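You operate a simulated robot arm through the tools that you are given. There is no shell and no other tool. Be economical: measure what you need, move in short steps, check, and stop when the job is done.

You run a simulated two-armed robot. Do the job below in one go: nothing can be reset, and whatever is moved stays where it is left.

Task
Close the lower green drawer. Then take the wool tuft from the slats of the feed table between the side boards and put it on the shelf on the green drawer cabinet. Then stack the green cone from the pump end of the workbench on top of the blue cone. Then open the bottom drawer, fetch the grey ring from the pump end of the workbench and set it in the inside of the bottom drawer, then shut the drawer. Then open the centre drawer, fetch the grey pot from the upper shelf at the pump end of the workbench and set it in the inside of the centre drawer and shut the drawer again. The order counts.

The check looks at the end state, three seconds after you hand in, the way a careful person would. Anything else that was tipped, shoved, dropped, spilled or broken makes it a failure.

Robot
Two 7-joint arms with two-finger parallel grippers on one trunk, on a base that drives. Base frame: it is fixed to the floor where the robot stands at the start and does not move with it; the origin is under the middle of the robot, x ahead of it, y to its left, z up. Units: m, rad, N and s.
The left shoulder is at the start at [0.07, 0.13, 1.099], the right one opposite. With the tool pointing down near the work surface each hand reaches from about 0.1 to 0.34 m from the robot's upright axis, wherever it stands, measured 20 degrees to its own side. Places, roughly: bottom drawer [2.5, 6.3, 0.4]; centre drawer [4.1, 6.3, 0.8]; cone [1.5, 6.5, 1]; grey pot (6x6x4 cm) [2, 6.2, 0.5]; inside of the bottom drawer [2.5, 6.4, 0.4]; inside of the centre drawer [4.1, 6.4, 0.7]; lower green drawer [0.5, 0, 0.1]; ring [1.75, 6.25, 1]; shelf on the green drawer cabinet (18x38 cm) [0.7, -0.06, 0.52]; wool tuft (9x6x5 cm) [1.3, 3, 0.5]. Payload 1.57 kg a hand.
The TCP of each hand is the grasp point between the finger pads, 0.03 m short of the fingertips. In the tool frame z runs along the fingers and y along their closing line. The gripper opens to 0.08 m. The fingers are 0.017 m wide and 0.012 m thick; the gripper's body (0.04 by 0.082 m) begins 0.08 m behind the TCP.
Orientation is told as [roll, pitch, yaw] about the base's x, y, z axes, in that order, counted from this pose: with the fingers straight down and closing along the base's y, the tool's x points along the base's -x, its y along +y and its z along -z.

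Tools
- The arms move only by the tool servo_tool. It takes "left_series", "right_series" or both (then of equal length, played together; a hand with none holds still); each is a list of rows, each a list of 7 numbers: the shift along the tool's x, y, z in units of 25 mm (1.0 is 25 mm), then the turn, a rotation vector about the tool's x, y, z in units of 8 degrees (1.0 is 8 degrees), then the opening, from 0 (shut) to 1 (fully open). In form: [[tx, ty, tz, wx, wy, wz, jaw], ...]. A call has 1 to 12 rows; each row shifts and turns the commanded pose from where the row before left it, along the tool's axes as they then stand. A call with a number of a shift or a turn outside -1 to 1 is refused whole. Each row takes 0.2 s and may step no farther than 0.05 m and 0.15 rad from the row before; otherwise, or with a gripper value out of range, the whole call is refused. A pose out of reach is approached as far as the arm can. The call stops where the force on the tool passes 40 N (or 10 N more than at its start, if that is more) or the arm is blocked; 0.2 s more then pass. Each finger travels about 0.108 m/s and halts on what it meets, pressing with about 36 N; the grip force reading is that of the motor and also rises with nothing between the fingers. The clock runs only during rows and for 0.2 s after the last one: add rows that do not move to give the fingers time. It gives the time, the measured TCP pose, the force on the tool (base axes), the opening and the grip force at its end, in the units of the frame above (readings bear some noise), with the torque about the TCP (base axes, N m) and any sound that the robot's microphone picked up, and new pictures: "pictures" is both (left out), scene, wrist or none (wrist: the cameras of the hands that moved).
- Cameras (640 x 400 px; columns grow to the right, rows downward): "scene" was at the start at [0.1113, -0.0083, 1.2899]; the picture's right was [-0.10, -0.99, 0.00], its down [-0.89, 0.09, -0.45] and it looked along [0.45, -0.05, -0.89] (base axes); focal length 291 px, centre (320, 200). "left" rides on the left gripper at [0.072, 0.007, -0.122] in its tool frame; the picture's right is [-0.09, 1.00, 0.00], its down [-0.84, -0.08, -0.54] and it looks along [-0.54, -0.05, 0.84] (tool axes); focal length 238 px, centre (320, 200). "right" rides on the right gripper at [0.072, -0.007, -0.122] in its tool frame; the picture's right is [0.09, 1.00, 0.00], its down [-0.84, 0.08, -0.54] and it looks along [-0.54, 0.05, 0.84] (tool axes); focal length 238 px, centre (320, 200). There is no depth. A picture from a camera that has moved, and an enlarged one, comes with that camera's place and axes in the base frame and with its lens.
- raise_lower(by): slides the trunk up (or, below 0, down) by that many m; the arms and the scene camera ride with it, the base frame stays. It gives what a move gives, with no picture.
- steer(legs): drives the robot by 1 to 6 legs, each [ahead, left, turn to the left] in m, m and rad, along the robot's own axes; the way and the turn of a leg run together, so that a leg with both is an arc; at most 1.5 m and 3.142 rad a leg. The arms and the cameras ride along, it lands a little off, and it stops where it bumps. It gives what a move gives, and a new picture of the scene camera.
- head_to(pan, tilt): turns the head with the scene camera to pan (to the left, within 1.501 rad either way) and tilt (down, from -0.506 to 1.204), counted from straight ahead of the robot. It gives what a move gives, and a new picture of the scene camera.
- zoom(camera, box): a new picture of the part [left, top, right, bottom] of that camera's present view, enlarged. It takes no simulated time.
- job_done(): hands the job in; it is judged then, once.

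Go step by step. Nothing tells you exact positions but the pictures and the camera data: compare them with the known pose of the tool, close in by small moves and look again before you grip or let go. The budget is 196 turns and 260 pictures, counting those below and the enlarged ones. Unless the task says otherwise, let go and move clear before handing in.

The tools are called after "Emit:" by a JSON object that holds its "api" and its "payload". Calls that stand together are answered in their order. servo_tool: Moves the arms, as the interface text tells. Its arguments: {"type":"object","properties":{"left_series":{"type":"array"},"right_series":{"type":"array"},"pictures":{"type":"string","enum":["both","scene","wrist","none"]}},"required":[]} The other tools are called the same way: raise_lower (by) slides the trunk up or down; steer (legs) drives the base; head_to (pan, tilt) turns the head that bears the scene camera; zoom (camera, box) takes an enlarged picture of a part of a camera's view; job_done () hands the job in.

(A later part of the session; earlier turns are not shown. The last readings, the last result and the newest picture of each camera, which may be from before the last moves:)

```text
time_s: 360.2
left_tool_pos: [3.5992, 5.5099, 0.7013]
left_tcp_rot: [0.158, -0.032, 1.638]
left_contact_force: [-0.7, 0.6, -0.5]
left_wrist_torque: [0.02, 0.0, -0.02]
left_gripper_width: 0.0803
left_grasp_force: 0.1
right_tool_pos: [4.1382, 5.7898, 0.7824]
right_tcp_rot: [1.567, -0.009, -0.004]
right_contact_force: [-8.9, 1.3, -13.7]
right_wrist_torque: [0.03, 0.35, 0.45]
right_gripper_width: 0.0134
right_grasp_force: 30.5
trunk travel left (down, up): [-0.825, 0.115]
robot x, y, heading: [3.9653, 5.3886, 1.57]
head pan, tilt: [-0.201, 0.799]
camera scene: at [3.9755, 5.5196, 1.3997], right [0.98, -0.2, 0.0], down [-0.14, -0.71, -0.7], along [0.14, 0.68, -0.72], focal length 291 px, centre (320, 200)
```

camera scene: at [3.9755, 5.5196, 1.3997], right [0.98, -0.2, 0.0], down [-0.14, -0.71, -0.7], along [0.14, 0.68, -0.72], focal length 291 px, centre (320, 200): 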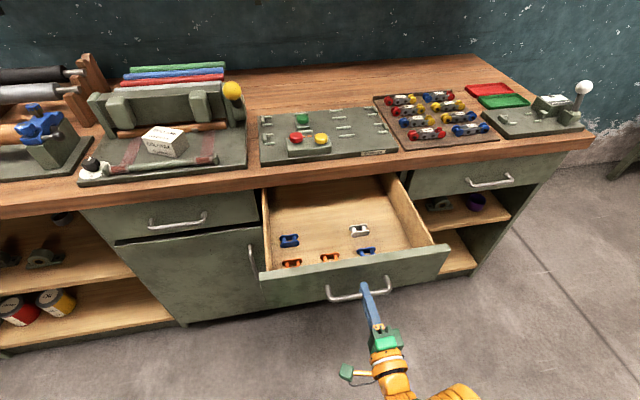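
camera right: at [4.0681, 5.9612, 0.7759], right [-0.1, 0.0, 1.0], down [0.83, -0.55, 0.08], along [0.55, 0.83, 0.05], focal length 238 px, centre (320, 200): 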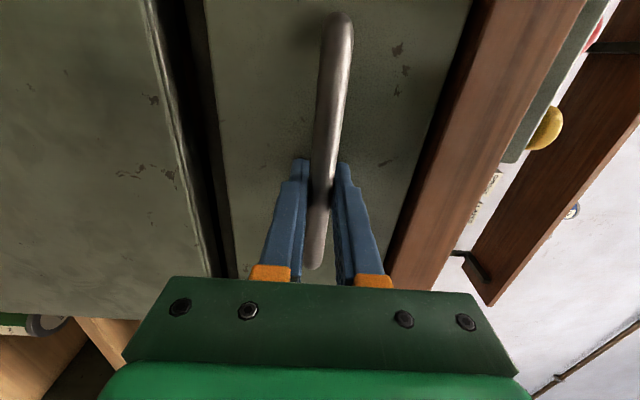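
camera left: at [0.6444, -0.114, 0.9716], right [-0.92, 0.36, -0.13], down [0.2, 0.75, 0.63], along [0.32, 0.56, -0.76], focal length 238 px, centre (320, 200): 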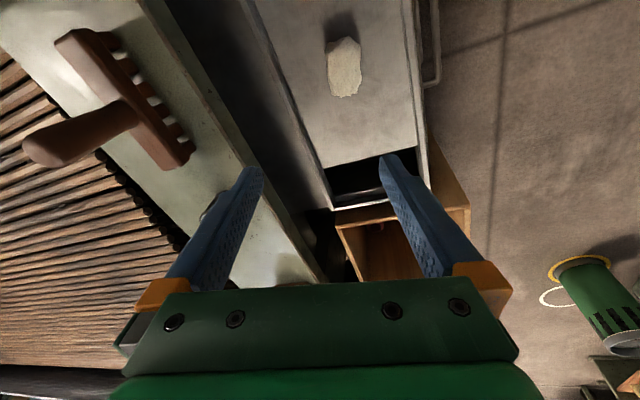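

Good, there is ample room at the rear now. Release, back off, and rotate the hand for the pot: fingers lateral, tilted 30° from vertical.

Emit:
{"api": "servo_tool", "payload": {"right_series": [[0, 0, 0, 0, 0, 0, 0.5], [0, 0, 0, 0, 0, 0, 1], [0, 0, 0, 0, 0, 0, 1], [0, 0, 0, 0, 0, 0, 1]], "pictures": "none"}}

Emit:
{"api": "steer", "payload": {"legs": [[-0.12, 0, 0]]}}

Emit:
{"api": "servo_tool", "payload": {"right_series": [[0, 0, -0.7, 0, 0, -1, 1], [0, 0, -0.7, 0, 0, -1, 1], [0, 0, -0.7, 0, 0, -1, 1], [0, 0, -0.7, 0, 0, -1, 1], [0, 0, -0.7, 0, 0, -1, 1], [0, 0, -0.7, 0, 0, -1, 1], [0, 0, 0, 0, 0, -1, 1], [0, 0, 0, 0, 0, -1, 1], [0, 0, 0, 0, 0, -1, 1], [0, 0, 0, 0, 0, -1, 1], [0, 0, 0, 0, 0, -1, 1], [0, 0, 0, 0, 0, -0.25, 1]], "pictures": "none"}}

Emit:
{"api": "servo_tool", "payload": {"right_series": [[0, 0, 0, 0, 1, 0, 1], [0, 0, 0, 0, 1, 0, 1], [0, 0, 0, 0, 1, 0, 1], [0, 0, 0, 0, 1, 0, 1], [0, 0, 0, 0, 1, 0, 1], [0, 0, 0, 0, 1, 0, 1], [0, 0, 0, 0, 1, 0, 1], [0, 0, 0, 0, 0.7, 0, 1]], "pictures": "none"}}

```text
time_s: 361.2
left_tool_pos: [3.5999, 5.5074, 0.7017]
left_tcp_rot: [0.161, -0.034, 1.636]
left_contact_force: [-0.6, 0.1, -0.7]
left_wrist_torque: [0.02, 0.01, 0.04]
left_gripper_width: 0.08
left_grasp_force: 0.0
right_tool_pos: [4.139, 5.7882, 0.7823]
right_tcp_rot: [1.57, -0.01, -0.003]
right_contact_force: [-0.9, -0.6, -0.5]
right_wrist_torque: [-0.02, 0.01, -0.01]
right_gripper_width: 0.0798
right_grasp_force: 0.1
trunk travel left (down, up): [-0.825, 0.115]
robot x, y, heading: [3.9651, 5.3855, 1.578]
head pan, tilt: [-0.201, 0.799]
```

```text
time_s: 362.4
left_tool_pos: [3.6001, 5.3873, 0.7019]
left_tcp_rot: [0.16, -0.033, 1.641]
left_contact_force: [-0.3, 0.1, 0.0]
left_wrist_torque: [-0.05, -0.03, -0.02]
left_gripper_width: 0.08
left_grasp_force: 0.0
right_tool_pos: [4.1371, 5.6685, 0.7821]
right_tcp_rot: [1.57, -0.008, -0.001]
right_contact_force: [0.1, -0.2, 0.1]
right_wrist_torque: [0.02, 0.02, -0.01]
right_gripper_width: 0.0799
right_grasp_force: 0.1
trunk travel left (down, up): [-0.825, 0.115]
robot x, y, heading: [3.9632, 5.266, 1.58]
head pan, tilt: [-0.201, 0.799]
camera scene: at [3.9779, 5.3965, 1.3998], right [0.98, -0.19, 0.0], down [-0.14, -0.7, -0.7], along [0.14, 0.68, -0.72], focal length 291 px, centre (320, 200)
```

scene: 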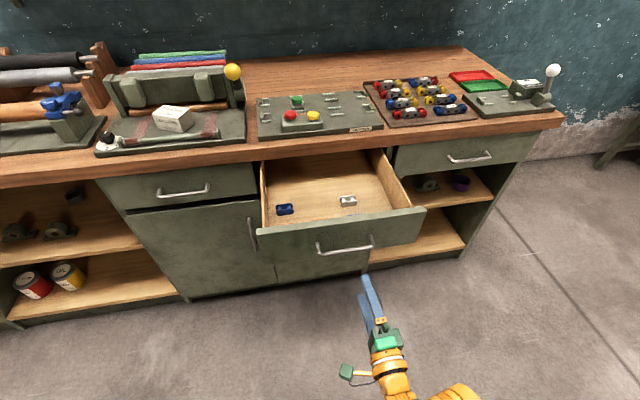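

```text
time_s: 365.0
left_tool_pos: [3.5999, 5.3859, 0.7028]
left_tcp_rot: [0.161, -0.036, 1.641]
left_contact_force: [-0.5, -0.1, 0.3]
left_wrist_torque: [0.01, -0.01, 0.01]
left_gripper_width: 0.0801
left_grasp_force: 0.0
right_tool_pos: [4.1366, 5.5636, 0.7686]
right_tcp_rot: [-1.681, -1.564, -3.034]
right_contact_force: [0.1, -0.6, -0.4]
right_wrist_torque: [0.01, -0.01, 0.0]
right_gripper_width: 0.0801
right_grasp_force: 0.1
right hand out of reach, approached as far as the arm can: row 2, 3, 4
trunk travel left (down, up): [-0.825, 0.115]
robot x, y, heading: [3.9652, 5.2678, 1.571]
head pan, tilt: [-0.201, 0.799]
```

```text
time_s: 366.8
left_tool_pos: [3.6, 5.3857, 0.7014]
left_tcp_rot: [0.161, -0.034, 1.641]
left_contact_force: [-0.5, 0.4, -0.6]
left_wrist_torque: [0.04, 0.0, 0.02]
left_gripper_width: 0.0799
left_grasp_force: 0.1
right_tool_pos: [4.1327, 5.5849, 0.6088]
right_tcp_rot: [-0.008, -0.493, 1.573]
right_contact_force: [0.4, -0.2, -0.2]
right_wrist_torque: [0.07, 0.0, 0.02]
right_gripper_width: 0.0803
right_grasp_force: 0.1
right hand out of reach, approached as far as the arm can: row 1, 2, 3, 4, 5, 6, 7, 8
trunk travel left (down, up): [-0.825, 0.115]
robot x, y, heading: [3.965, 5.2677, 1.578]
head pan, tilt: [-0.201, 0.799]
```

Now drive back left to the pot, near x≈1.955.

Emit:
{"api": "steer", "payload": {"legs": [[0, 0.5, -0.004], [0.15, 0, 0], [0, 1.5, 0], [0, 0.175, 0]]}}

Emit:
{"api": "head_to", "payload": {"pan": -0.2, "tilt": 0.9}}

```text
time_s: 378.8
left_tool_pos: [1.4367, 5.5451, 0.702]
left_tcp_rot: [0.161, -0.035, 1.628]
left_contact_force: [0.2, 0.3, 0.0]
left_wrist_torque: [-0.01, 0.02, -0.01]
left_gripper_width: 0.0803
left_grasp_force: 0.1
right_tool_pos: [1.9726, 5.739, 0.6083]
right_tcp_rot: [-0.007, -0.496, 1.561]
right_contact_force: [-0.2, -0.9, -0.4]
right_wrist_torque: [0.01, -0.03, 0.0]
right_gripper_width: 0.0801
right_grasp_force: 0.0
trunk travel left (down, up): [-0.825, 0.115]
robot x, y, heading: [1.7972, 5.4237, 1.562]
head pan, tilt: [-0.201, 0.799]
camera scene: at [1.817, 5.5488, 1.4], right [0.98, -0.21, 0.0], down [-0.15, -0.7, -0.7], along [0.14, 0.68, -0.72], focal length 291 px, centre (320, 200)
```

scene: 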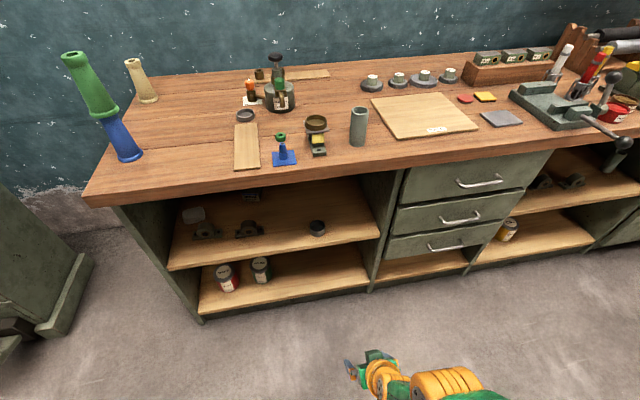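

```text
time_s: 379.5
left_tool_pos: [1.4369, 5.545, 0.7019]
left_tcp_rot: [0.161, -0.036, 1.629]
left_contact_force: [0.5, 0.1, -0.5]
left_wrist_torque: [0.0, 0.01, 0.01]
left_gripper_width: 0.0801
left_grasp_force: 0.1
right_tool_pos: [1.9724, 5.7384, 0.6094]
right_tcp_rot: [-0.01, -0.494, 1.562]
right_contact_force: [0.4, 0.5, 0.4]
right_wrist_torque: [0.0, 0.03, 0.02]
right_gripper_width: 0.0803
right_grasp_force: 0.1
trunk travel left (down, up): [-0.825, 0.115]
robot x, y, heading: [1.7986, 5.4234, 1.563]
head pan, tilt: [-0.201, 0.901]
camera scene: at [1.8132, 5.5438, 1.3922], right [0.98, -0.21, 0.0], down [-0.16, -0.77, -0.62], along [0.13, 0.61, -0.78], focal length 291 px, centre (320, 200)
```

scene: 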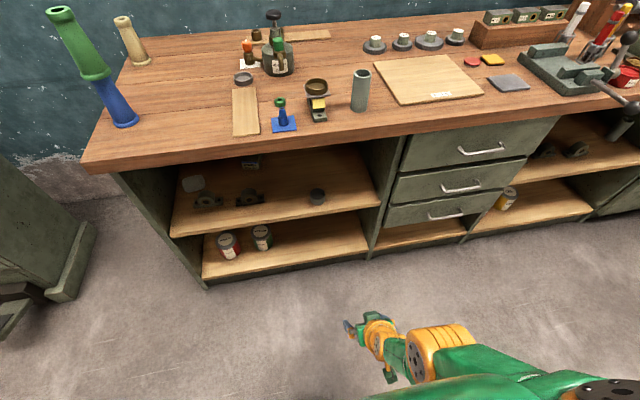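

The pot triangulates to (1.950, 6.243, 0.522), with the shelf at about 0.50. I'll bring the hand forward and up relative to the trunk, then lower the trunk.

Emit:
{"api": "servo_tool", "payload": {"right_series": [[-0.88, 0, 0.47, 0, 0, 0, 1], [-0.88, 0, 0.47, 0, 0, 0, 1], [-0.88, 0, 0.47, 0, 0, 0, 1], [-0.88, 0, 0.47, 0, 0, 0, 1], [-0.47, 0, -0.88, 0, 0, 0, 1], [-0.47, 0, -0.88, 0, 0, 0, 1], [-0.47, 0, -0.88, 0, 0, 0, 1], [-0.47, 0, -0.88, 0, 0, 0, 1], [-0.47, 0, -0.88, 0, 0, 0, 1], [-0.47, 0, -0.88, 0, 0, 0, 1], [-0.47, 0, -0.88, 0, 0, 0, 1], [-0.47, 0, -0.88, 0, 0, 0, 1]], "pictures": "scene"}}

```text
time_s: 380.9
left_tool_pos: [1.4369, 5.5455, 0.7024]
left_tcp_rot: [0.162, -0.032, 1.629]
left_contact_force: [-0.5, 0.4, 0.6]
left_wrist_torque: [0.0, 0.02, -0.01]
left_gripper_width: 0.08
left_grasp_force: 0.1
right_tool_pos: [2.0147, 5.9175, 0.7757]
right_tcp_rot: [-0.104, -0.725, 1.575]
right_contact_force: [0.4, -0.3, -1.5]
right_wrist_torque: [-0.01, 0.0, -0.03]
right_gripper_width: 0.08
right_grasp_force: 0.2
right hand out of reach, approached as far as the arm can: row 1, 2, 3, 4
trunk travel left (down, up): [-0.825, 0.115]
robot x, y, heading: [1.8015, 5.42, 1.567]
head pan, tilt: [-0.201, 0.901]
stopped in row 6 (right hand): the arm was blocked; the commanded pose is now the measured one
camera scene: at [1.8134, 5.5446, 1.3921], right [0.98, -0.21, 0.0], down [-0.16, -0.77, -0.62], along [0.13, 0.61, -0.78], focal length 291 px, centre (320, 200)
```

scene: 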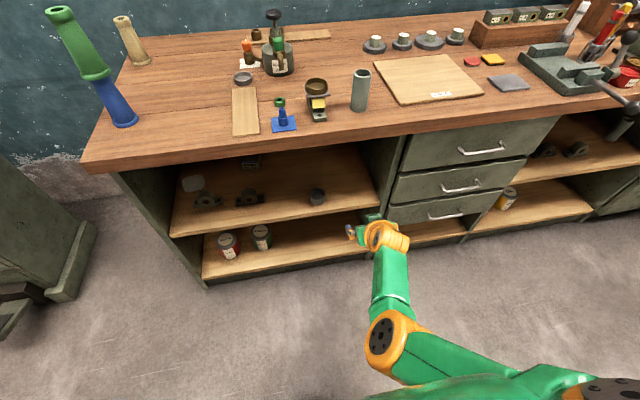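

Level the hand a bit: tilt back toward 28° and remove the roll.

Emit:
{"api": "servo_tool", "payload": {"right_series": [[0, 0, 0, -0.37, 0.8, 0, 1], [0, 0, 0, -0.37, 0.8, 0, 1], [0, 0, 0, 0, 0.2, 0, 1], [0, 0, 0, 0, 0, 0, 1]], "pictures": "none"}}

Emit:
{"api": "raise_lower", "payload": {"by": -0.21}}

Emit:
{"api": "servo_tool", "payload": {"right_series": [[0, 0, 0, 0, 0, 0, 1]], "pictures": "both"}}

```text
time_s: 381.9
left_tool_pos: [1.4359, 5.5456, 0.7016]
left_tcp_rot: [0.159, -0.035, 1.63]
left_contact_force: [-0.1, 0.3, 0.0]
left_wrist_torque: [0.0, 0.01, -0.01]
left_gripper_width: 0.0799
left_grasp_force: 0.0
right_tool_pos: [2.0084, 5.9154, 0.7728]
right_tcp_rot: [0.016, -0.472, 1.565]
right_contact_force: [0.2, 0.0, 1.0]
right_wrist_torque: [0.0, 0.01, -0.02]
right_gripper_width: 0.0801
right_grasp_force: 0.1
trunk travel left (down, up): [-0.825, 0.115]
robot x, y, heading: [1.8, 5.4188, 1.56]
head pan, tilt: [-0.201, 0.901]
```

```text
time_s: 384.1
left_tool_pos: [1.437, 5.5451, 0.4909]
left_tcp_rot: [0.16, -0.035, 1.628]
left_contact_force: [1.3, 1.0, 0.5]
left_wrist_torque: [0.0, -0.04, 0.04]
left_gripper_width: 0.0802
left_grasp_force: 0.0
right_tool_pos: [2.0093, 5.9159, 0.5628]
right_tcp_rot: [0.015, -0.473, 1.563]
right_contact_force: [0.1, 0.2, 0.6]
right_wrist_torque: [0.03, -0.02, 0.01]
right_gripper_width: 0.08
right_grasp_force: 0.0
trunk travel left (down, up): [-0.615, 0.325]
robot x, y, heading: [1.8022, 5.4219, 1.562]
head pan, tilt: [-0.201, 0.901]
```

```text
time_s: 384.5
left_tool_pos: [1.4374, 5.545, 0.492]
left_tcp_rot: [0.161, -0.036, 1.627]
left_contact_force: [0.3, 1.0, 1.5]
left_wrist_torque: [0.02, 0.01, 0.01]
left_gripper_width: 0.08
left_grasp_force: 0.1
right_tool_pos: [2.0085, 5.9169, 0.5626]
right_tcp_rot: [0.013, -0.472, 1.565]
right_contact_force: [1.1, 0.0, -0.9]
right_wrist_torque: [-0.01, -0.03, 0.01]
right_gripper_width: 0.0799
right_grasp_force: 0.0
trunk travel left (down, up): [-0.615, 0.325]
robot x, y, heading: [1.7956, 5.4227, 1.557]
head pan, tilt: [-0.201, 0.901]
camera scene: at [1.8137, 5.5438, 1.1822], right [0.98, -0.21, 0.0], down [-0.16, -0.77, -0.62], along [0.13, 0.61, -0.78], focal length 291 px, centre (320, 200)
camera right: at [2.0169, 5.7961, 0.6395], right [-1.0, -0.08, -0.03], down [-0.07, 0.5, 0.86], along [-0.06, 0.86, -0.5], focal length 238 px, centre (320, 200)
```

scene: 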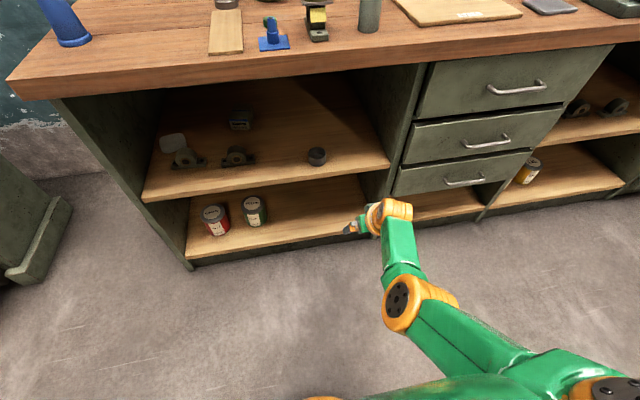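
right: 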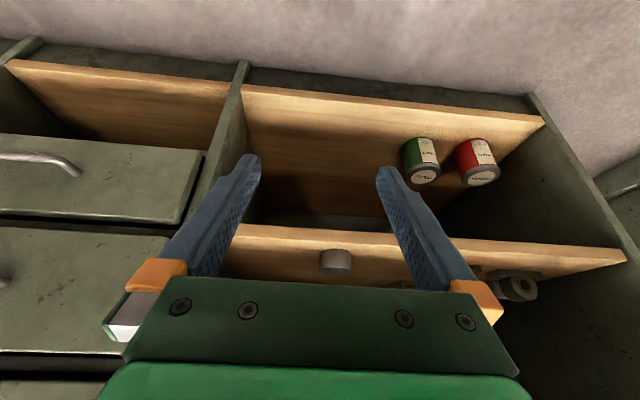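

Pot confirmed at (1.952, 6.243, 0.518). Align x with the base, set height z≈0.545, and advance.

Emit:
{"api": "raise_lower", "payload": {"by": -0.018}}

Emit:
{"api": "steer", "payload": {"legs": [[0.2, 0.056, 0.004]]}}

Emit:
{"api": "servo_tool", "payload": {"right_series": [[0, 0, 0, 0, 0, 0, 1]], "pictures": "wrist"}}

```text
time_s: 385.2
left_tool_pos: [1.4364, 5.5445, 0.4737]
left_tcp_rot: [0.162, -0.034, 1.628]
left_contact_force: [-0.4, -0.3, 0.8]
left_wrist_torque: [0.05, 0.02, 0.01]
left_gripper_width: 0.0803
left_grasp_force: 0.0
right_tool_pos: [2.0092, 5.9158, 0.546]
right_tcp_rot: [0.015, -0.472, 1.564]
right_contact_force: [-0.7, 0.9, 0.3]
right_wrist_torque: [0.02, -0.02, -0.01]
right_gripper_width: 0.0802
right_grasp_force: 0.1
trunk travel left (down, up): [-0.597, 0.343]
robot x, y, heading: [1.8002, 5.4224, 1.562]
head pan, tilt: [-0.201, 0.901]
```

```text
time_s: 386.8
left_tool_pos: [1.3798, 5.7459, 0.474]
left_tcp_rot: [0.161, -0.033, 1.629]
left_contact_force: [0.0, 0.5, -0.1]
left_wrist_torque: [0.0, 0.01, -0.01]
left_gripper_width: 0.0798
left_grasp_force: 0.1
right_tool_pos: [1.9512, 6.1189, 0.5438]
right_tcp_rot: [0.016, -0.473, 1.568]
right_contact_force: [0.8, 0.4, 0.4]
right_wrist_torque: [0.04, -0.02, -0.02]
right_gripper_width: 0.0802
right_grasp_force: 0.0
trunk travel left (down, up): [-0.597, 0.343]
robot x, y, heading: [1.7379, 5.6278, 1.563]
head pan, tilt: [-0.201, 0.901]
camera scene: at [1.7574, 5.746, 1.1641], right [0.98, -0.21, 0.0], down [-0.16, -0.77, -0.62], along [0.13, 0.61, -0.78], focal length 291 px, centre (320, 200)
```

scene: 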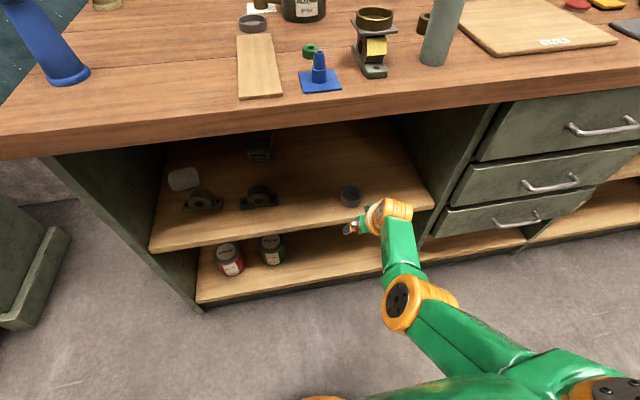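

```text
time_s: 387.2
left_tool_pos: [1.3793, 5.7471, 0.4748]
left_tcp_rot: [0.162, -0.034, 1.63]
left_contact_force: [0.1, 0.0, 0.9]
left_wrist_torque: [0.02, 0.02, 0.02]
left_gripper_width: 0.0802
left_grasp_force: 0.0
right_tool_pos: [1.9518, 6.1183, 0.545]
right_tcp_rot: [0.015, -0.473, 1.567]
right_contact_force: [0.2, -0.2, -0.3]
right_wrist_torque: [0.0, 0.0, -0.01]
right_gripper_width: 0.0801
right_grasp_force: 0.1
trunk travel left (down, up): [-0.597, 0.343]
robot x, y, heading: [1.7424, 5.6234, 1.567]
head pan, tilt: [-0.201, 0.901]
camera right: at [1.9602, 5.9983, 0.6215], right [-1.0, -0.08, -0.03], down [-0.07, 0.5, 0.86], along [-0.06, 0.86, -0.5], focal length 238 px, centre (320, 200)
```

right: 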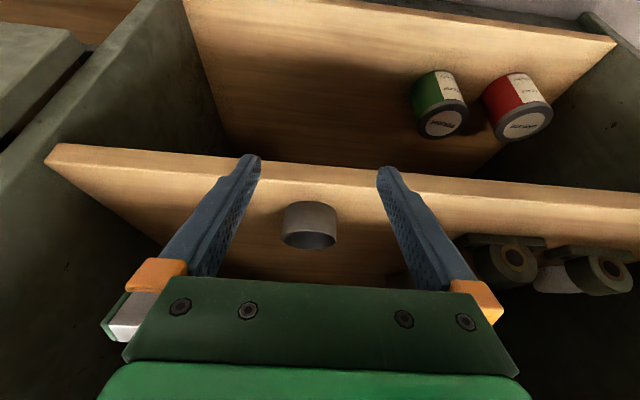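

Well lined up. Advance 0.12 m, with the fingers either side of the pot.

Emit:
{"api": "raise_lower", "payload": {"by": -0.006}}

Emit:
{"api": "steer", "payload": {"legs": [[0.07, 0, 0]]}}

Emit:
{"api": "servo_tool", "payload": {"right_series": [[0, 0, 0, 0, 0, 0, 1]], "pictures": "wrist"}}

```text
time_s: 387.8
left_tool_pos: [1.3804, 5.7459, 0.4685]
left_tcp_rot: [0.162, -0.036, 1.631]
left_contact_force: [0.6, 0.0, 0.2]
left_wrist_torque: [-0.01, -0.02, 0.0]
left_gripper_width: 0.0796
left_grasp_force: 0.1
right_tool_pos: [1.9516, 6.1186, 0.5383]
right_tcp_rot: [0.015, -0.474, 1.568]
right_contact_force: [0.7, -0.3, 0.9]
right_wrist_torque: [-0.02, -0.02, -0.02]
right_gripper_width: 0.0798
right_grasp_force: 0.0
trunk travel left (down, up): [-0.591, 0.349]
robot x, y, heading: [1.7424, 5.6243, 1.565]
head pan, tilt: [-0.201, 0.901]
```

```text
time_s: 388.8
left_tool_pos: [1.3804, 5.8162, 0.4677]
left_tcp_rot: [0.16, -0.033, 1.629]
left_contact_force: [-0.4, 0.1, -0.2]
left_wrist_torque: [0.01, 0.02, 0.01]
left_gripper_width: 0.0802
left_grasp_force: 0.1
right_tool_pos: [1.9526, 6.1882, 0.539]
right_tcp_rot: [0.016, -0.474, 1.565]
right_contact_force: [-0.7, -0.5, -0.3]
right_wrist_torque: [-0.01, 0.03, 0.03]
right_gripper_width: 0.0799
right_grasp_force: 0.0
trunk travel left (down, up): [-0.591, 0.349]
robot x, y, heading: [1.7445, 5.6952, 1.57]
head pan, tilt: [-0.201, 0.901]
camera scene: at [1.758, 5.8158, 1.1581], right [0.98, -0.21, 0.0], down [-0.16, -0.77, -0.62], along [0.13, 0.61, -0.78], focal length 291 px, centre (320, 200)
```

scene: 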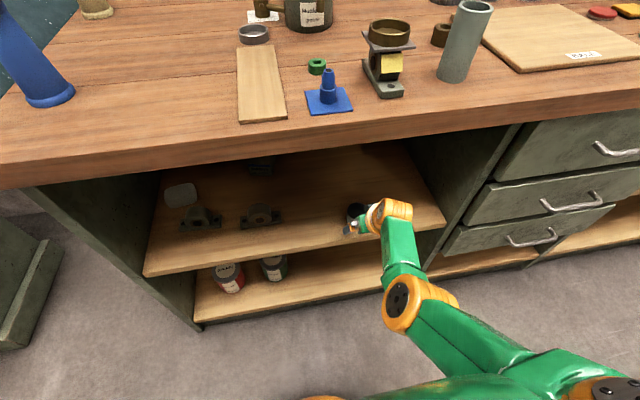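

```text
time_s: 389.2
left_tool_pos: [1.3816, 5.816, 0.4689]
left_tcp_rot: [0.161, -0.035, 1.628]
left_contact_force: [-0.3, 0.1, -0.8]
left_wrist_torque: [0.01, 0.0, 0.01]
left_gripper_width: 0.0801
left_grasp_force: 0.1
right_tool_pos: [1.9537, 6.1883, 0.5389]
right_tcp_rot: [0.016, -0.473, 1.564]
right_contact_force: [-0.2, 0.8, 0.2]
right_wrist_torque: [-0.01, -0.03, 0.01]
right_gripper_width: 0.08
right_grasp_force: 0.0
trunk travel left (down, up): [-0.591, 0.349]
robot x, y, heading: [1.7444, 5.6937, 1.564]
head pan, tilt: [-0.201, 0.901]
camera right: at [1.9609, 6.0678, 0.6155], right [-1.0, -0.08, -0.03], down [-0.07, 0.5, 0.86], along [-0.06, 0.86, -0.5], focal length 238 px, centre (320, 200)
```

right: 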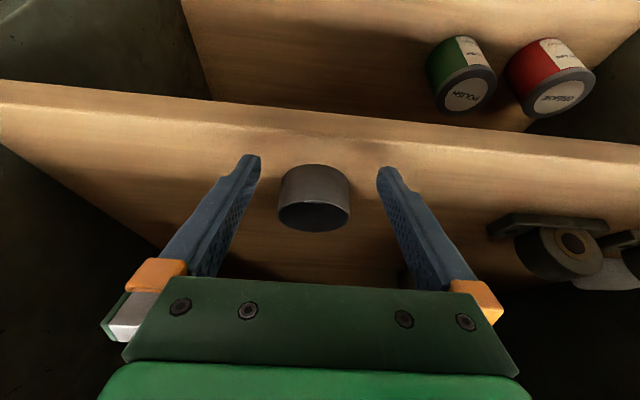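

Emit:
{"api": "servo_tool", "payload": {"right_series": [[0, -0.17, 0, 0, 0, 0, 1]], "pictures": "none"}}

Emit:
{"api": "steer", "payload": {"legs": [[0.05, 0, 0]]}}

Emit:
{"api": "servo_tool", "payload": {"right_series": [[0, 0, 0, 0, 0, 0, 1]], "pictures": "wrist"}}

```text
time_s: 389.6
left_tool_pos: [1.3806, 5.8156, 0.4692]
left_tcp_rot: [0.161, -0.036, 1.625]
left_contact_force: [0.3, -0.8, -0.4]
left_wrist_torque: [-0.03, -0.01, 0.0]
left_gripper_width: 0.0797
left_grasp_force: 0.1
right_tool_pos: [1.9562, 6.1887, 0.5388]
right_tcp_rot: [0.014, -0.473, 1.565]
right_contact_force: [-0.7, -0.1, 0.8]
right_wrist_torque: [-0.01, 0.0, 0.02]
right_gripper_width: 0.08
right_grasp_force: 0.1
trunk travel left (down, up): [-0.591, 0.349]
robot x, y, heading: [1.7434, 5.6892, 1.562]
head pan, tilt: [-0.201, 0.901]
```

```text
time_s: 390.5
left_tool_pos: [1.3818, 5.8678, 0.4683]
left_tcp_rot: [0.161, -0.031, 1.629]
left_contact_force: [-1.2, 1.1, -0.5]
left_wrist_torque: [-0.02, 0.02, 0.0]
left_gripper_width: 0.08
left_grasp_force: 0.1
right_tool_pos: [1.9592, 6.2377, 0.5376]
right_tcp_rot: [0.015, -0.473, 1.563]
right_contact_force: [0.1, 1.3, 0.1]
right_wrist_torque: [-0.03, -0.02, 0.03]
right_gripper_width: 0.0801
right_grasp_force: 0.1
trunk travel left (down, up): [-0.591, 0.349]
robot x, y, heading: [1.7443, 5.7419, 1.559]
head pan, tilt: [-0.201, 0.901]
camera scene: at [1.7585, 5.8661, 1.1581], right [0.98, -0.21, 0.0], down [-0.16, -0.77, -0.62], along [0.13, 0.61, -0.78], focal length 291 px, centre (320, 200)
```

scene: 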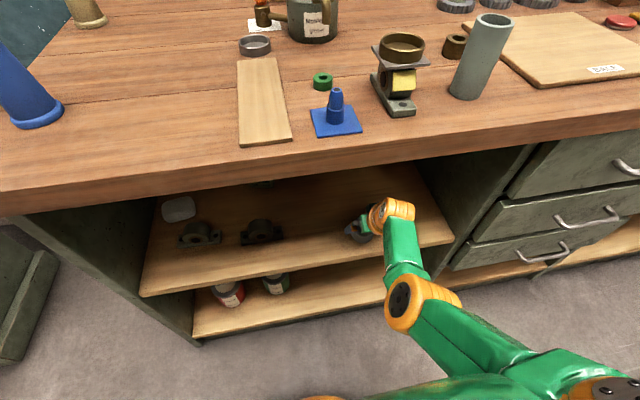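

```text
time_s: 390.9
left_tool_pos: [1.3813, 5.8661, 0.4678]
left_tcp_rot: [0.162, -0.032, 1.628]
left_contact_force: [-0.3, 0.4, -0.5]
left_wrist_torque: [0.0, -0.01, 0.0]
left_gripper_width: 0.0799
left_grasp_force: 0.1
right_tool_pos: [1.958, 6.2376, 0.5385]
right_tcp_rot: [0.016, -0.473, 1.565]
right_contact_force: [-0.3, 0.4, 0.4]
right_wrist_torque: [0.03, 0.02, 0.02]
right_gripper_width: 0.0799
right_grasp_force: 0.0
trunk travel left (down, up): [-0.591, 0.349]
robot x, y, heading: [1.746, 5.7423, 1.56]
head pan, tilt: [-0.201, 0.901]
camera right: at [1.9657, 6.1179, 0.6154], right [-1.0, -0.08, -0.03], down [-0.07, 0.5, 0.86], along [-0.06, 0.86, -0.5], focal length 238 px, centre (320, 200)
```

right: 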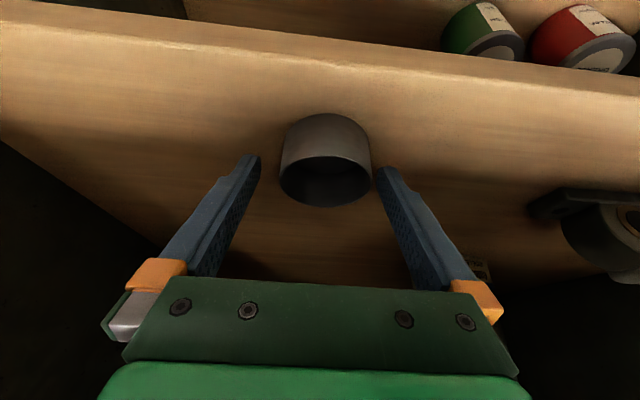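

Slightly lower, center, and close.

Emit:
{"api": "raise_lower", "payload": {"by": -0.008}}

Emit:
{"api": "servo_tool", "payload": {"right_series": [[0, 0.13, 0, 0, 0, 0, 1], [0, 0, 0, 0, 0, 0, 0.85], [0, 0, 0, 0, 0, 0, 0.75], [0, 0, 0, 0, 0, 0, 0.6], [0, 0, 0, 0, 0, 0, 0.4], [0, 0, 0, 0, 0, 0, 0.4]], "pictures": "wrist"}}

```text
time_s: 391.5
left_tool_pos: [1.3821, 5.8677, 0.4593]
left_tcp_rot: [0.161, -0.035, 1.628]
left_contact_force: [0.2, -0.3, 0.8]
left_wrist_torque: [0.02, -0.03, 0.0]
left_gripper_width: 0.08
left_grasp_force: 0.0
right_tool_pos: [1.9576, 6.2377, 0.531]
right_tcp_rot: [0.015, -0.474, 1.566]
right_contact_force: [0.5, 0.0, 0.1]
right_wrist_torque: [0.0, 0.06, 0.0]
right_gripper_width: 0.0801
right_grasp_force: 0.1
trunk travel left (down, up): [-0.583, 0.357]
robot x, y, heading: [1.7429, 5.7433, 1.561]
head pan, tilt: [-0.201, 0.901]
```

```text
time_s: 392.9
left_tool_pos: [1.3816, 5.8674, 0.46]
left_tcp_rot: [0.163, -0.036, 1.628]
left_contact_force: [-0.5, -0.5, -0.9]
left_wrist_torque: [0.02, 0.04, -0.04]
left_gripper_width: 0.08
left_grasp_force: 0.1
right_tool_pos: [1.9549, 6.2365, 0.5303]
right_tcp_rot: [0.016, -0.472, 1.565]
right_contact_force: [-0.1, 0.8, 0.1]
right_wrist_torque: [-0.03, -0.06, 0.01]
right_gripper_width: 0.0584
right_grasp_force: 36.0
trunk travel left (down, up): [-0.583, 0.357]
robot x, y, heading: [1.7439, 5.7479, 1.562]
head pan, tilt: [-0.201, 0.901]
camera right: at [1.9626, 6.1174, 0.6072], right [-1.0, -0.08, -0.03], down [-0.07, 0.5, 0.86], along [-0.06, 0.86, -0.5], focal length 238 px, centre (320, 200)
```

right: 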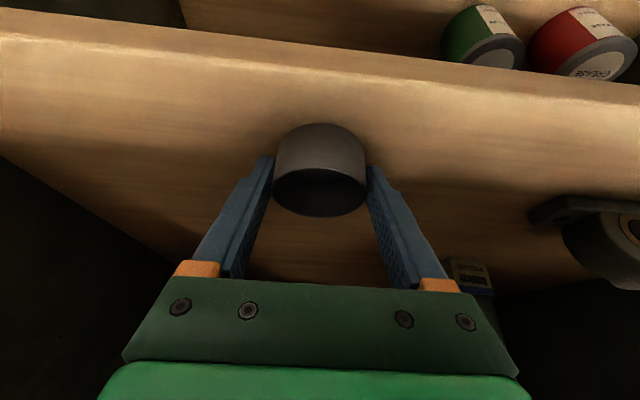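

The pot is gripped at 58 mm. Lift 3 cm and back straight out.

Emit:
{"api": "raise_lower", "payload": {"by": 0.03}}

Emit:
{"api": "steer", "payload": {"legs": [[-0.3, 0, 0.006]]}}

Emit:
{"api": "servo_tool", "payload": {"right_series": [[0, 0, 0, 0, 0, 0, 0.4]], "pictures": "wrist"}}

```text
time_s: 393.6
left_tool_pos: [1.3817, 5.8665, 0.4893]
left_tcp_rot: [0.163, -0.032, 1.628]
left_contact_force: [-0.1, 0.4, 0.8]
left_wrist_torque: [-0.01, -0.02, -0.02]
left_gripper_width: 0.0799
left_grasp_force: 0.0
right_tool_pos: [1.9551, 6.2373, 0.5598]
right_tcp_rot: [0.016, -0.473, 1.565]
right_contact_force: [0.4, 0.1, -0.5]
right_wrist_torque: [-0.02, -0.02, 0.01]
right_gripper_width: 0.0584
right_grasp_force: 36.1
trunk travel left (down, up): [-0.613, 0.327]
robot x, y, heading: [1.7462, 5.7468, 1.559]
head pan, tilt: [-0.201, 0.901]
```

```text
time_s: 395.7
left_tool_pos: [1.3805, 5.5607, 0.4901]
left_tcp_rot: [0.16, -0.035, 1.64]
left_contact_force: [-0.1, 0.1, -1.0]
left_wrist_torque: [-0.01, 0.0, 0.03]
left_gripper_width: 0.0802
left_grasp_force: 0.1
right_tool_pos: [1.9491, 5.9382, 0.5594]
right_tcp_rot: [0.017, -0.473, 1.575]
right_contact_force: [-0.3, -0.5, -0.4]
right_wrist_torque: [0.0, 0.02, 0.02]
right_gripper_width: 0.0588
right_grasp_force: 35.8
trunk travel left (down, up): [-0.613, 0.327]
robot x, y, heading: [1.7439, 5.4404, 1.574]
head pan, tilt: [-0.201, 0.901]
camera scene: at [1.7565, 5.5635, 1.1801], right [0.98, -0.2, 0.0], down [-0.15, -0.77, -0.62], along [0.12, 0.61, -0.78], focal length 291 px, centre (320, 200)
```

scene: 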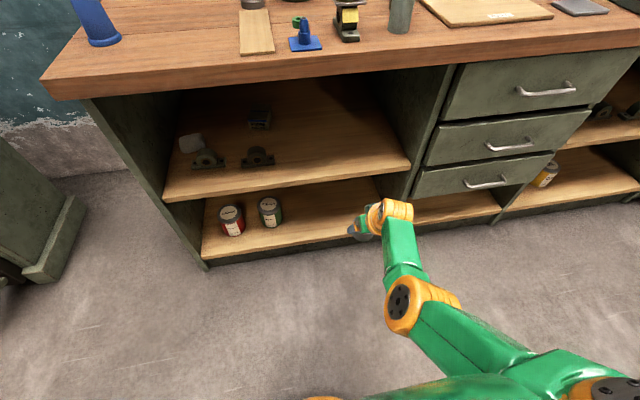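

```text
time_s: 396.1
left_tool_pos: [1.3798, 5.56, 0.49]
left_tcp_rot: [0.163, -0.034, 1.64]
left_contact_force: [0.4, -0.8, 0.5]
left_wrist_torque: [-0.01, 0.02, 0.03]
left_gripper_width: 0.0801
left_grasp_force: 0.0
right_tool_pos: [1.949, 5.9378, 0.5598]
right_tcp_rot: [0.016, -0.473, 1.574]
right_contact_force: [-1.3, -0.1, -0.6]
right_wrist_torque: [-0.03, -0.01, -0.01]
right_gripper_width: 0.0588
right_grasp_force: 36.4
trunk travel left (down, up): [-0.613, 0.327]
robot x, y, heading: [1.7453, 5.441, 1.571]
head pan, tilt: [-0.201, 0.901]
camera right: at [1.958, 5.8176, 0.637], right [-1.0, -0.09, -0.03], down [-0.07, 0.5, 0.86], along [-0.07, 0.86, -0.5], focal length 238 px, centre (320, 200)
```

right: 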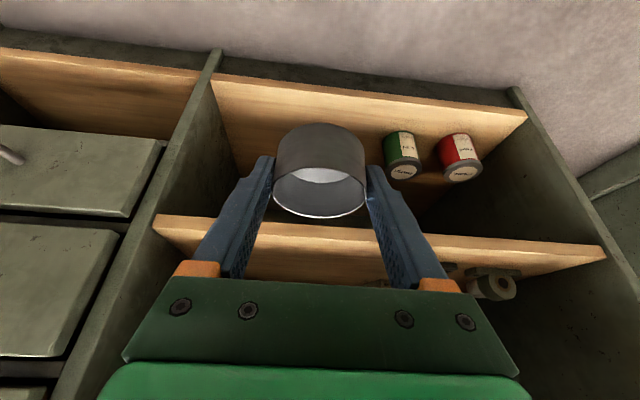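

Pot held securely. It needs to clear the drawer front (top z≈0.86), so I'll raise the arm 7 cm and the trunk fully.

Emit:
{"api": "servo_tool", "payload": {"right_series": [[-0.6, 0, -0.48, 0, 0, 0, 0.4], [-0.6, 0, -0.48, 0, 0, 0, 0.4], [-0.6, 0, -0.48, 0, 0, 0, 0.4], [-0.6, 0, -0.48, 0, 0, 0, 0.4], [0, 0, 0, 0, 0, 0, 0.4]], "pictures": "none"}}

Emit:
{"api": "raise_lower", "payload": {"by": 0.32}}

```text
time_s: 397.3
left_tool_pos: [1.38, 5.5619, 0.4902]
left_tcp_rot: [0.159, -0.035, 1.64]
left_contact_force: [-0.3, -1.0, 1.0]
left_wrist_torque: [-0.03, 0.0, -0.03]
left_gripper_width: 0.08
left_grasp_force: 0.1
right_tool_pos: [1.9496, 5.9693, 0.6295]
right_tcp_rot: [0.017, -0.472, 1.575]
right_contact_force: [0.4, -0.2, -0.8]
right_wrist_torque: [-0.01, 0.01, 0.02]
right_gripper_width: 0.0589
right_grasp_force: 35.8
trunk travel left (down, up): [-0.613, 0.327]
robot x, y, heading: [1.7413, 5.4391, 1.573]
head pan, tilt: [-0.201, 0.901]
```

```text
time_s: 400.5
left_tool_pos: [1.3801, 5.5616, 0.8089]
left_tcp_rot: [0.161, -0.033, 1.637]
left_contact_force: [-0.6, 0.2, 0.1]
left_wrist_torque: [0.02, 0.02, -0.05]
left_gripper_width: 0.0801
left_grasp_force: 0.1
right_tool_pos: [1.9484, 5.9689, 0.9492]
right_tcp_rot: [0.016, -0.473, 1.573]
right_contact_force: [-0.1, -0.2, -0.6]
right_wrist_torque: [-0.06, 0.0, 0.01]
right_gripper_width: 0.0584
right_grasp_force: 35.7
trunk travel left (down, up): [-0.933, 0.007]
robot x, y, heading: [1.7439, 5.4386, 1.577]
head pan, tilt: [-0.201, 0.901]
```

Now back away from the bench (the vise handle sticks out) and strafe right to the centre drawer.

Emit:
{"api": "steer", "payload": {"legs": [[-0.13, 0, -0.005], [0, -1.5, 0], [0, -0.65, 0]]}}

Emit:
{"api": "servo_tool", "payload": {"right_series": [[0, 0, 0, 0, 0, 0, 0.4]], "pictures": "wrist"}}

```text
time_s: 412.0
left_tool_pos: [3.5338, 5.418, 0.8096]
left_tcp_rot: [0.162, -0.033, 1.641]
left_contact_force: [-0.2, 0.2, 0.2]
left_wrist_torque: [-0.03, -0.03, 0.02]
left_gripper_width: 0.0801
left_grasp_force: 0.0
right_tool_pos: [4.1034, 5.8264, 0.9484]
right_tcp_rot: [0.014, -0.474, 1.575]
right_contact_force: [-0.1, -0.6, -0.9]
right_wrist_torque: [-0.02, -0.01, -0.01]
right_gripper_width: 0.0584
right_grasp_force: 35.9
trunk travel left (down, up): [-0.933, 0.007]
robot x, y, heading: [3.8954, 5.2999, 1.574]
head pan, tilt: [-0.201, 0.901]
camera scene: at [3.9102, 5.4212, 1.5001], right [0.98, -0.2, 0.0], down [-0.15, -0.77, -0.62], along [0.12, 0.61, -0.78], focal length 291 px, centre (320, 200)
```

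scene: 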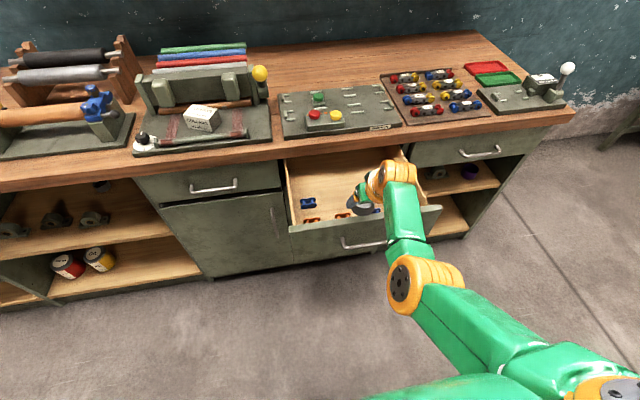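

```text
time_s: 412.4
left_tool_pos: [3.5343, 5.4184, 0.8092]
left_tcp_rot: [0.159, -0.033, 1.641]
left_contact_force: [0.6, 0.4, -0.6]
left_wrist_torque: [-0.01, 0.0, -0.01]
left_gripper_width: 0.0798
left_grasp_force: 0.0
right_tool_pos: [4.1059, 5.8266, 0.9494]
right_tcp_rot: [0.016, -0.472, 1.576]
right_contact_force: [0.1, 0.3, -0.6]
right_wrist_torque: [0.01, 0.01, 0.0]
right_gripper_width: 0.0585
right_grasp_force: 36.6
trunk travel left (down, up): [-0.933, 0.007]
robot x, y, heading: [3.8999, 5.2979, 1.577]
head pan, tilt: [-0.201, 0.901]
camera right: at [4.1137, 5.707, 1.0255], right [-1.0, -0.09, -0.03], down [-0.07, 0.5, 0.86], along [-0.07, 0.86, -0.5], focal length 238 px, centre (320, 200)
```

right: 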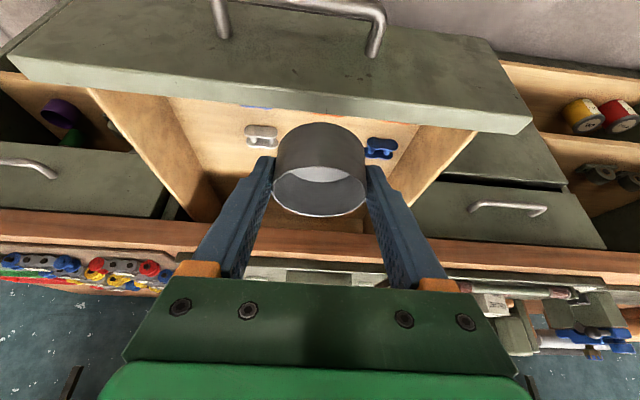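

Over the drawer. Advance 0.2 m above it and look.

Emit:
{"api": "steer", "payload": {"legs": [[0.2, 0, -0.004]]}}

Emit:
{"api": "servo_tool", "payload": {"right_series": [[0, 0, 0, 0, 0, 0, 0.4]], "pictures": "wrist"}}

```text
time_s: 414.0
left_tool_pos: [3.5355, 5.6177, 0.8105]
left_tcp_rot: [0.159, -0.036, 1.637]
left_contact_force: [0.4, 0.3, -0.8]
left_wrist_torque: [0.05, 0.07, -0.03]
left_gripper_width: 0.0797
left_grasp_force: 0.1
right_tool_pos: [4.1051, 6.0247, 0.9502]
right_tcp_rot: [0.017, -0.477, 1.574]
right_contact_force: [-0.4, 0.4, -0.2]
right_wrist_torque: [0.01, 0.05, 0.0]
right_gripper_width: 0.0583
right_grasp_force: 36.1
trunk travel left (down, up): [-0.933, 0.007]
robot x, y, heading: [3.8964, 5.4983, 1.572]
head pan, tilt: [-0.201, 0.901]
camera scene: at [3.9116, 5.6175, 1.5005], right [0.98, -0.2, 0.0], down [-0.16, -0.77, -0.62], along [0.12, 0.61, -0.78], focal length 291 px, centre (320, 200)
```

scene: 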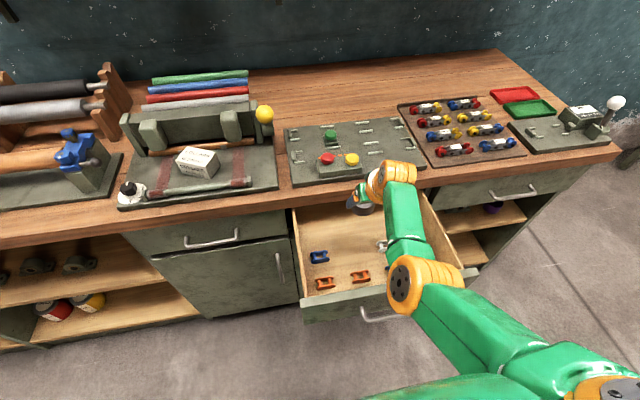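

```text
time_s: 414.4
left_tool_pos: [3.5348, 5.6184, 0.8104]
left_tcp_rot: [0.161, -0.033, 1.637]
left_contact_force: [0.2, 0.9, -0.2]
left_wrist_torque: [0.01, 0.04, -0.01]
left_gripper_width: 0.0801
left_grasp_force: 0.0
right_tool_pos: [4.1057, 6.0275, 0.9489]
right_tcp_rot: [0.017, -0.472, 1.575]
right_contact_force: [-0.2, -0.2, -0.1]
right_wrist_torque: [0.03, 0.0, 0.02]
right_gripper_width: 0.0588
right_grasp_force: 35.7
trunk travel left (down, up): [-0.933, 0.007]
robot x, y, heading: [3.8992, 5.4974, 1.574]
head pan, tilt: [-0.201, 0.901]
camera right: at [4.114, 5.9076, 1.0254], right [-1.0, -0.09, -0.03], down [-0.07, 0.5, 0.86], along [-0.07, 0.86, -0.5], focal length 238 px, centre (320, 200)
```

right: 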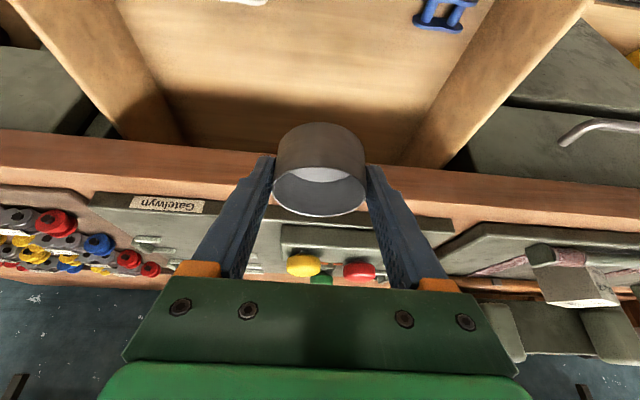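

Clear on all sides. To keep the forearm above the drawer front, I'll lower half with the arm and half with the trunk.

Emit:
{"api": "servo_tool", "payload": {"right_series": [[0.42, 0, 0.79, 0, 0, 0, 0.4], [0.42, 0, 0.79, 0, 0, 0, 0.4], [0.42, 0, 0.79, 0, 0, 0, 0.4], [0.42, 0, 0.79, 0, 0, 0, 0.4], [0, 0, 0, 0, 0, 0, 0.4]], "pictures": "both"}}

```text
time_s: 415.6
left_tool_pos: [3.5332, 5.6185, 0.8094]
left_tcp_rot: [0.16, -0.033, 1.636]
left_contact_force: [-0.3, -0.1, 0.3]
left_wrist_torque: [0.0, -0.01, 0.02]
left_gripper_width: 0.0802
left_grasp_force: 0.1
right_tool_pos: [4.1038, 6.0104, 0.8678]
right_tcp_rot: [0.017, -0.472, 1.573]
right_contact_force: [0.0, 0.9, -0.5]
right_wrist_torque: [0.01, -0.03, -0.02]
right_gripper_width: 0.0584
right_grasp_force: 36.1
right hand out of reach, approached as far as the arm can: row 3, 4
trunk travel left (down, up): [-0.933, 0.007]
robot x, y, heading: [3.896, 5.4978, 1.573]
head pan, tilt: [-0.201, 0.901]
camera scene: at [3.9117, 5.6223, 1.5001], right [0.98, -0.2, 0.0], down [-0.16, -0.77, -0.62], along [0.12, 0.61, -0.78], focal length 291 px, centre (320, 200)
camera right: at [4.1118, 5.8908, 0.9447], right [-1.0, -0.09, -0.03], down [-0.07, 0.5, 0.86], along [-0.07, 0.86, -0.5], focal length 238 px, centre (320, 200)
```

scene: 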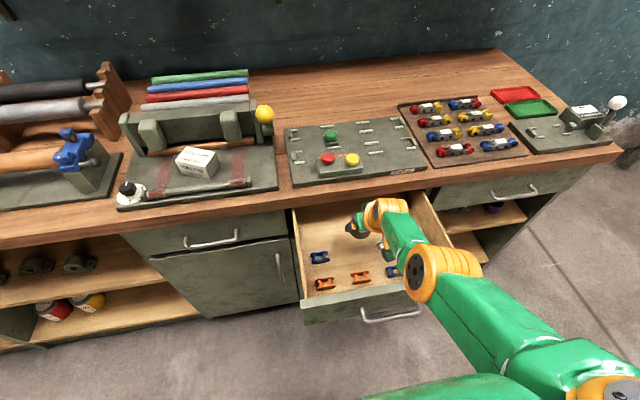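
right: 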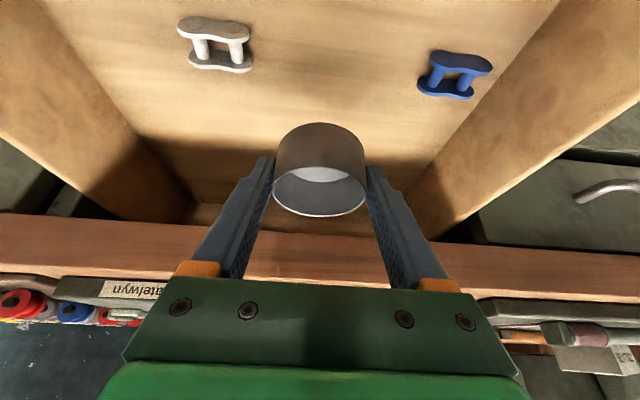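

Arm is nearly straight and well above the front panel. Advance 2 cm, then lower the trunk 0.1 m.

Emit:
{"api": "steer", "payload": {"legs": [[0.02, 0, 0]]}}

Emit:
{"api": "raise_lower", "payload": {"by": -0.1}}

Emit:
{"api": "servo_tool", "payload": {"right_series": [[0, 0, 0, 0, 0, 0, 0.4]], "pictures": "both"}}

```text
time_s: 416.4
left_tool_pos: [3.5344, 5.637, 0.8108]
left_tcp_rot: [0.16, -0.039, 1.638]
left_contact_force: [0.4, -0.6, 0.1]
left_wrist_torque: [0.03, -0.03, 0.0]
left_gripper_width: 0.0799
left_grasp_force: 0.1
right_tool_pos: [4.1024, 6.0277, 0.8689]
right_tcp_rot: [0.016, -0.475, 1.573]
right_contact_force: [-0.5, -0.6, -0.4]
right_wrist_torque: [0.0, 0.01, -0.02]
right_gripper_width: 0.0587
right_grasp_force: 36.1
trunk travel left (down, up): [-0.933, 0.007]
robot x, y, heading: [3.8952, 5.5194, 1.571]
head pan, tilt: [-0.201, 0.901]
camera scene: at [3.9116, 5.6361, 1.5006], right [0.98, -0.2, 0.0], down [-0.16, -0.77, -0.62], along [0.12, 0.61, -0.78], focal length 291 px, centre (320, 200)
```

scene: 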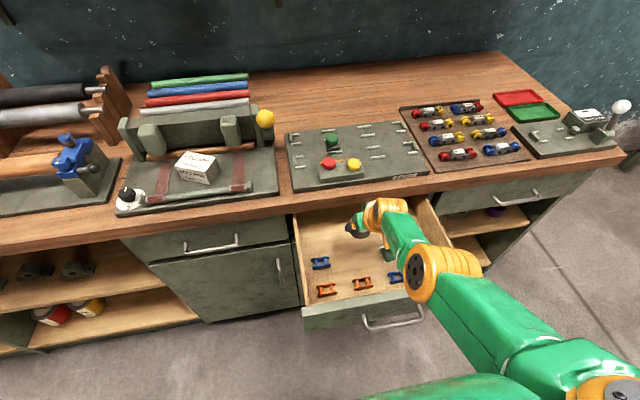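

```text
time_s: 417.7
left_tool_pos: [3.5346, 5.6375, 0.709]
left_tcp_rot: [0.16, -0.032, 1.638]
left_contact_force: [0.3, 0.1, 0.5]
left_wrist_torque: [0.0, -0.01, -0.03]
left_gripper_width: 0.08
left_grasp_force: 0.1
right_tool_pos: [4.103, 6.03, 0.7688]
right_tcp_rot: [0.016, -0.472, 1.575]
right_contact_force: [0.2, 1.1, 0.4]
right_wrist_torque: [0.0, -0.05, 0.01]
right_gripper_width: 0.0586
right_grasp_force: 36.4
trunk travel left (down, up): [-0.833, 0.107]
robot x, y, heading: [3.8969, 5.5193, 1.573]
head pan, tilt: [-0.201, 0.901]
```

```text
time_s: 418.1
left_tool_pos: [3.5347, 5.6396, 0.7101]
left_tcp_rot: [0.161, -0.034, 1.638]
left_contact_force: [-0.8, 0.3, 0.5]
left_wrist_torque: [0.01, -0.03, 0.02]
left_gripper_width: 0.0801
left_grasp_force: 0.0
right_tool_pos: [4.1019, 6.0303, 0.7691]
right_tcp_rot: [0.015, -0.473, 1.575]
right_contact_force: [0.2, -0.5, -0.9]
right_wrist_torque: [0.02, -0.02, 0.01]
right_gripper_width: 0.0588
right_grasp_force: 36.1
trunk travel left (down, up): [-0.833, 0.107]
robot x, y, heading: [3.8957, 5.5219, 1.573]
head pan, tilt: [-0.201, 0.901]
camera scene: at [3.9116, 5.6417, 1.4002], right [0.98, -0.2, 0.0], down [-0.16, -0.77, -0.62], along [0.12, 0.61, -0.78], focal length 291 px, centre (320, 200)
camera right: at [4.1116, 5.9105, 0.8451], right [-1.0, -0.09, -0.03], down [-0.07, 0.5, 0.86], along [-0.07, 0.86, -0.5], focal length 238 px, centre (320, 200)
```

scene: 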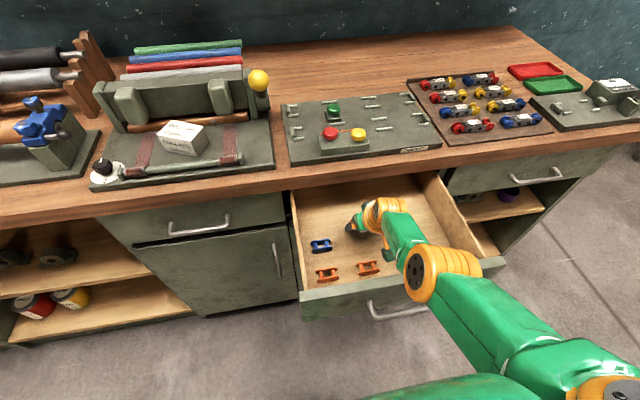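
right: 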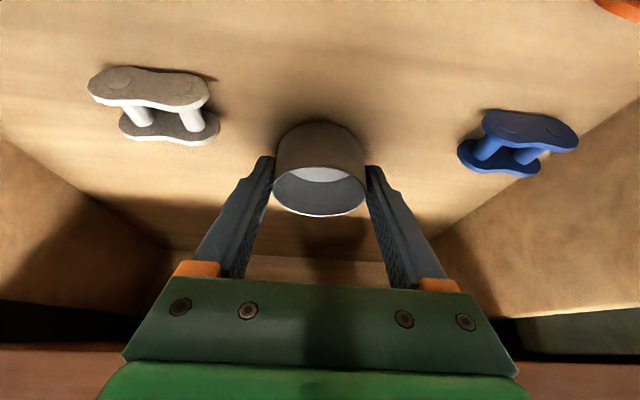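

Nearly down. Lower in small steps until contact.

Emit:
{"api": "raise_lower", "payload": {"by": -0.01}}

Emit:
{"api": "raise_lower", "payload": {"by": -0.006}}

```text
time_s: 418.7
left_tool_pos: [3.5336, 5.6363, 0.7005]
left_tcp_rot: [0.16, -0.042, 1.638]
left_contact_force: [0.9, 0.5, 0.7]
left_wrist_torque: [-0.01, -0.03, -0.01]
left_gripper_width: 0.0802
left_grasp_force: 0.0
right_tool_pos: [4.1019, 6.0281, 0.7616]
right_tcp_rot: [0.012, -0.483, 1.573]
right_contact_force: [1.8, -1.1, 24.0]
right_wrist_torque: [-0.1, -0.53, -0.04]
right_gripper_width: 0.0586
right_grasp_force: 36.4
trunk travel left (down, up): [-0.823, 0.117]
robot x, y, heading: [3.9017, 5.5173, 1.572]
head pan, tilt: [-0.201, 0.901]
```

```text
time_s: 419.3
left_tool_pos: [3.5331, 5.6341, 0.6948]
left_tcp_rot: [0.159, -0.041, 1.637]
left_contact_force: [0.5, 0.3, 0.3]
left_wrist_torque: [0.04, -0.03, 0.02]
left_gripper_width: 0.08
left_grasp_force: 0.0
right_tool_pos: [4.1029, 6.0267, 0.7572]
right_tcp_rot: [0.011, -0.483, 1.574]
right_contact_force: [4.8, 1.0, 32.6]
right_wrist_torque: [0.4, -0.88, -0.04]
right_gripper_width: 0.0587
right_grasp_force: 36.4
trunk travel left (down, up): [-0.817, 0.123]
robot x, y, heading: [3.8975, 5.5171, 1.575]
head pan, tilt: [-0.201, 0.901]
```

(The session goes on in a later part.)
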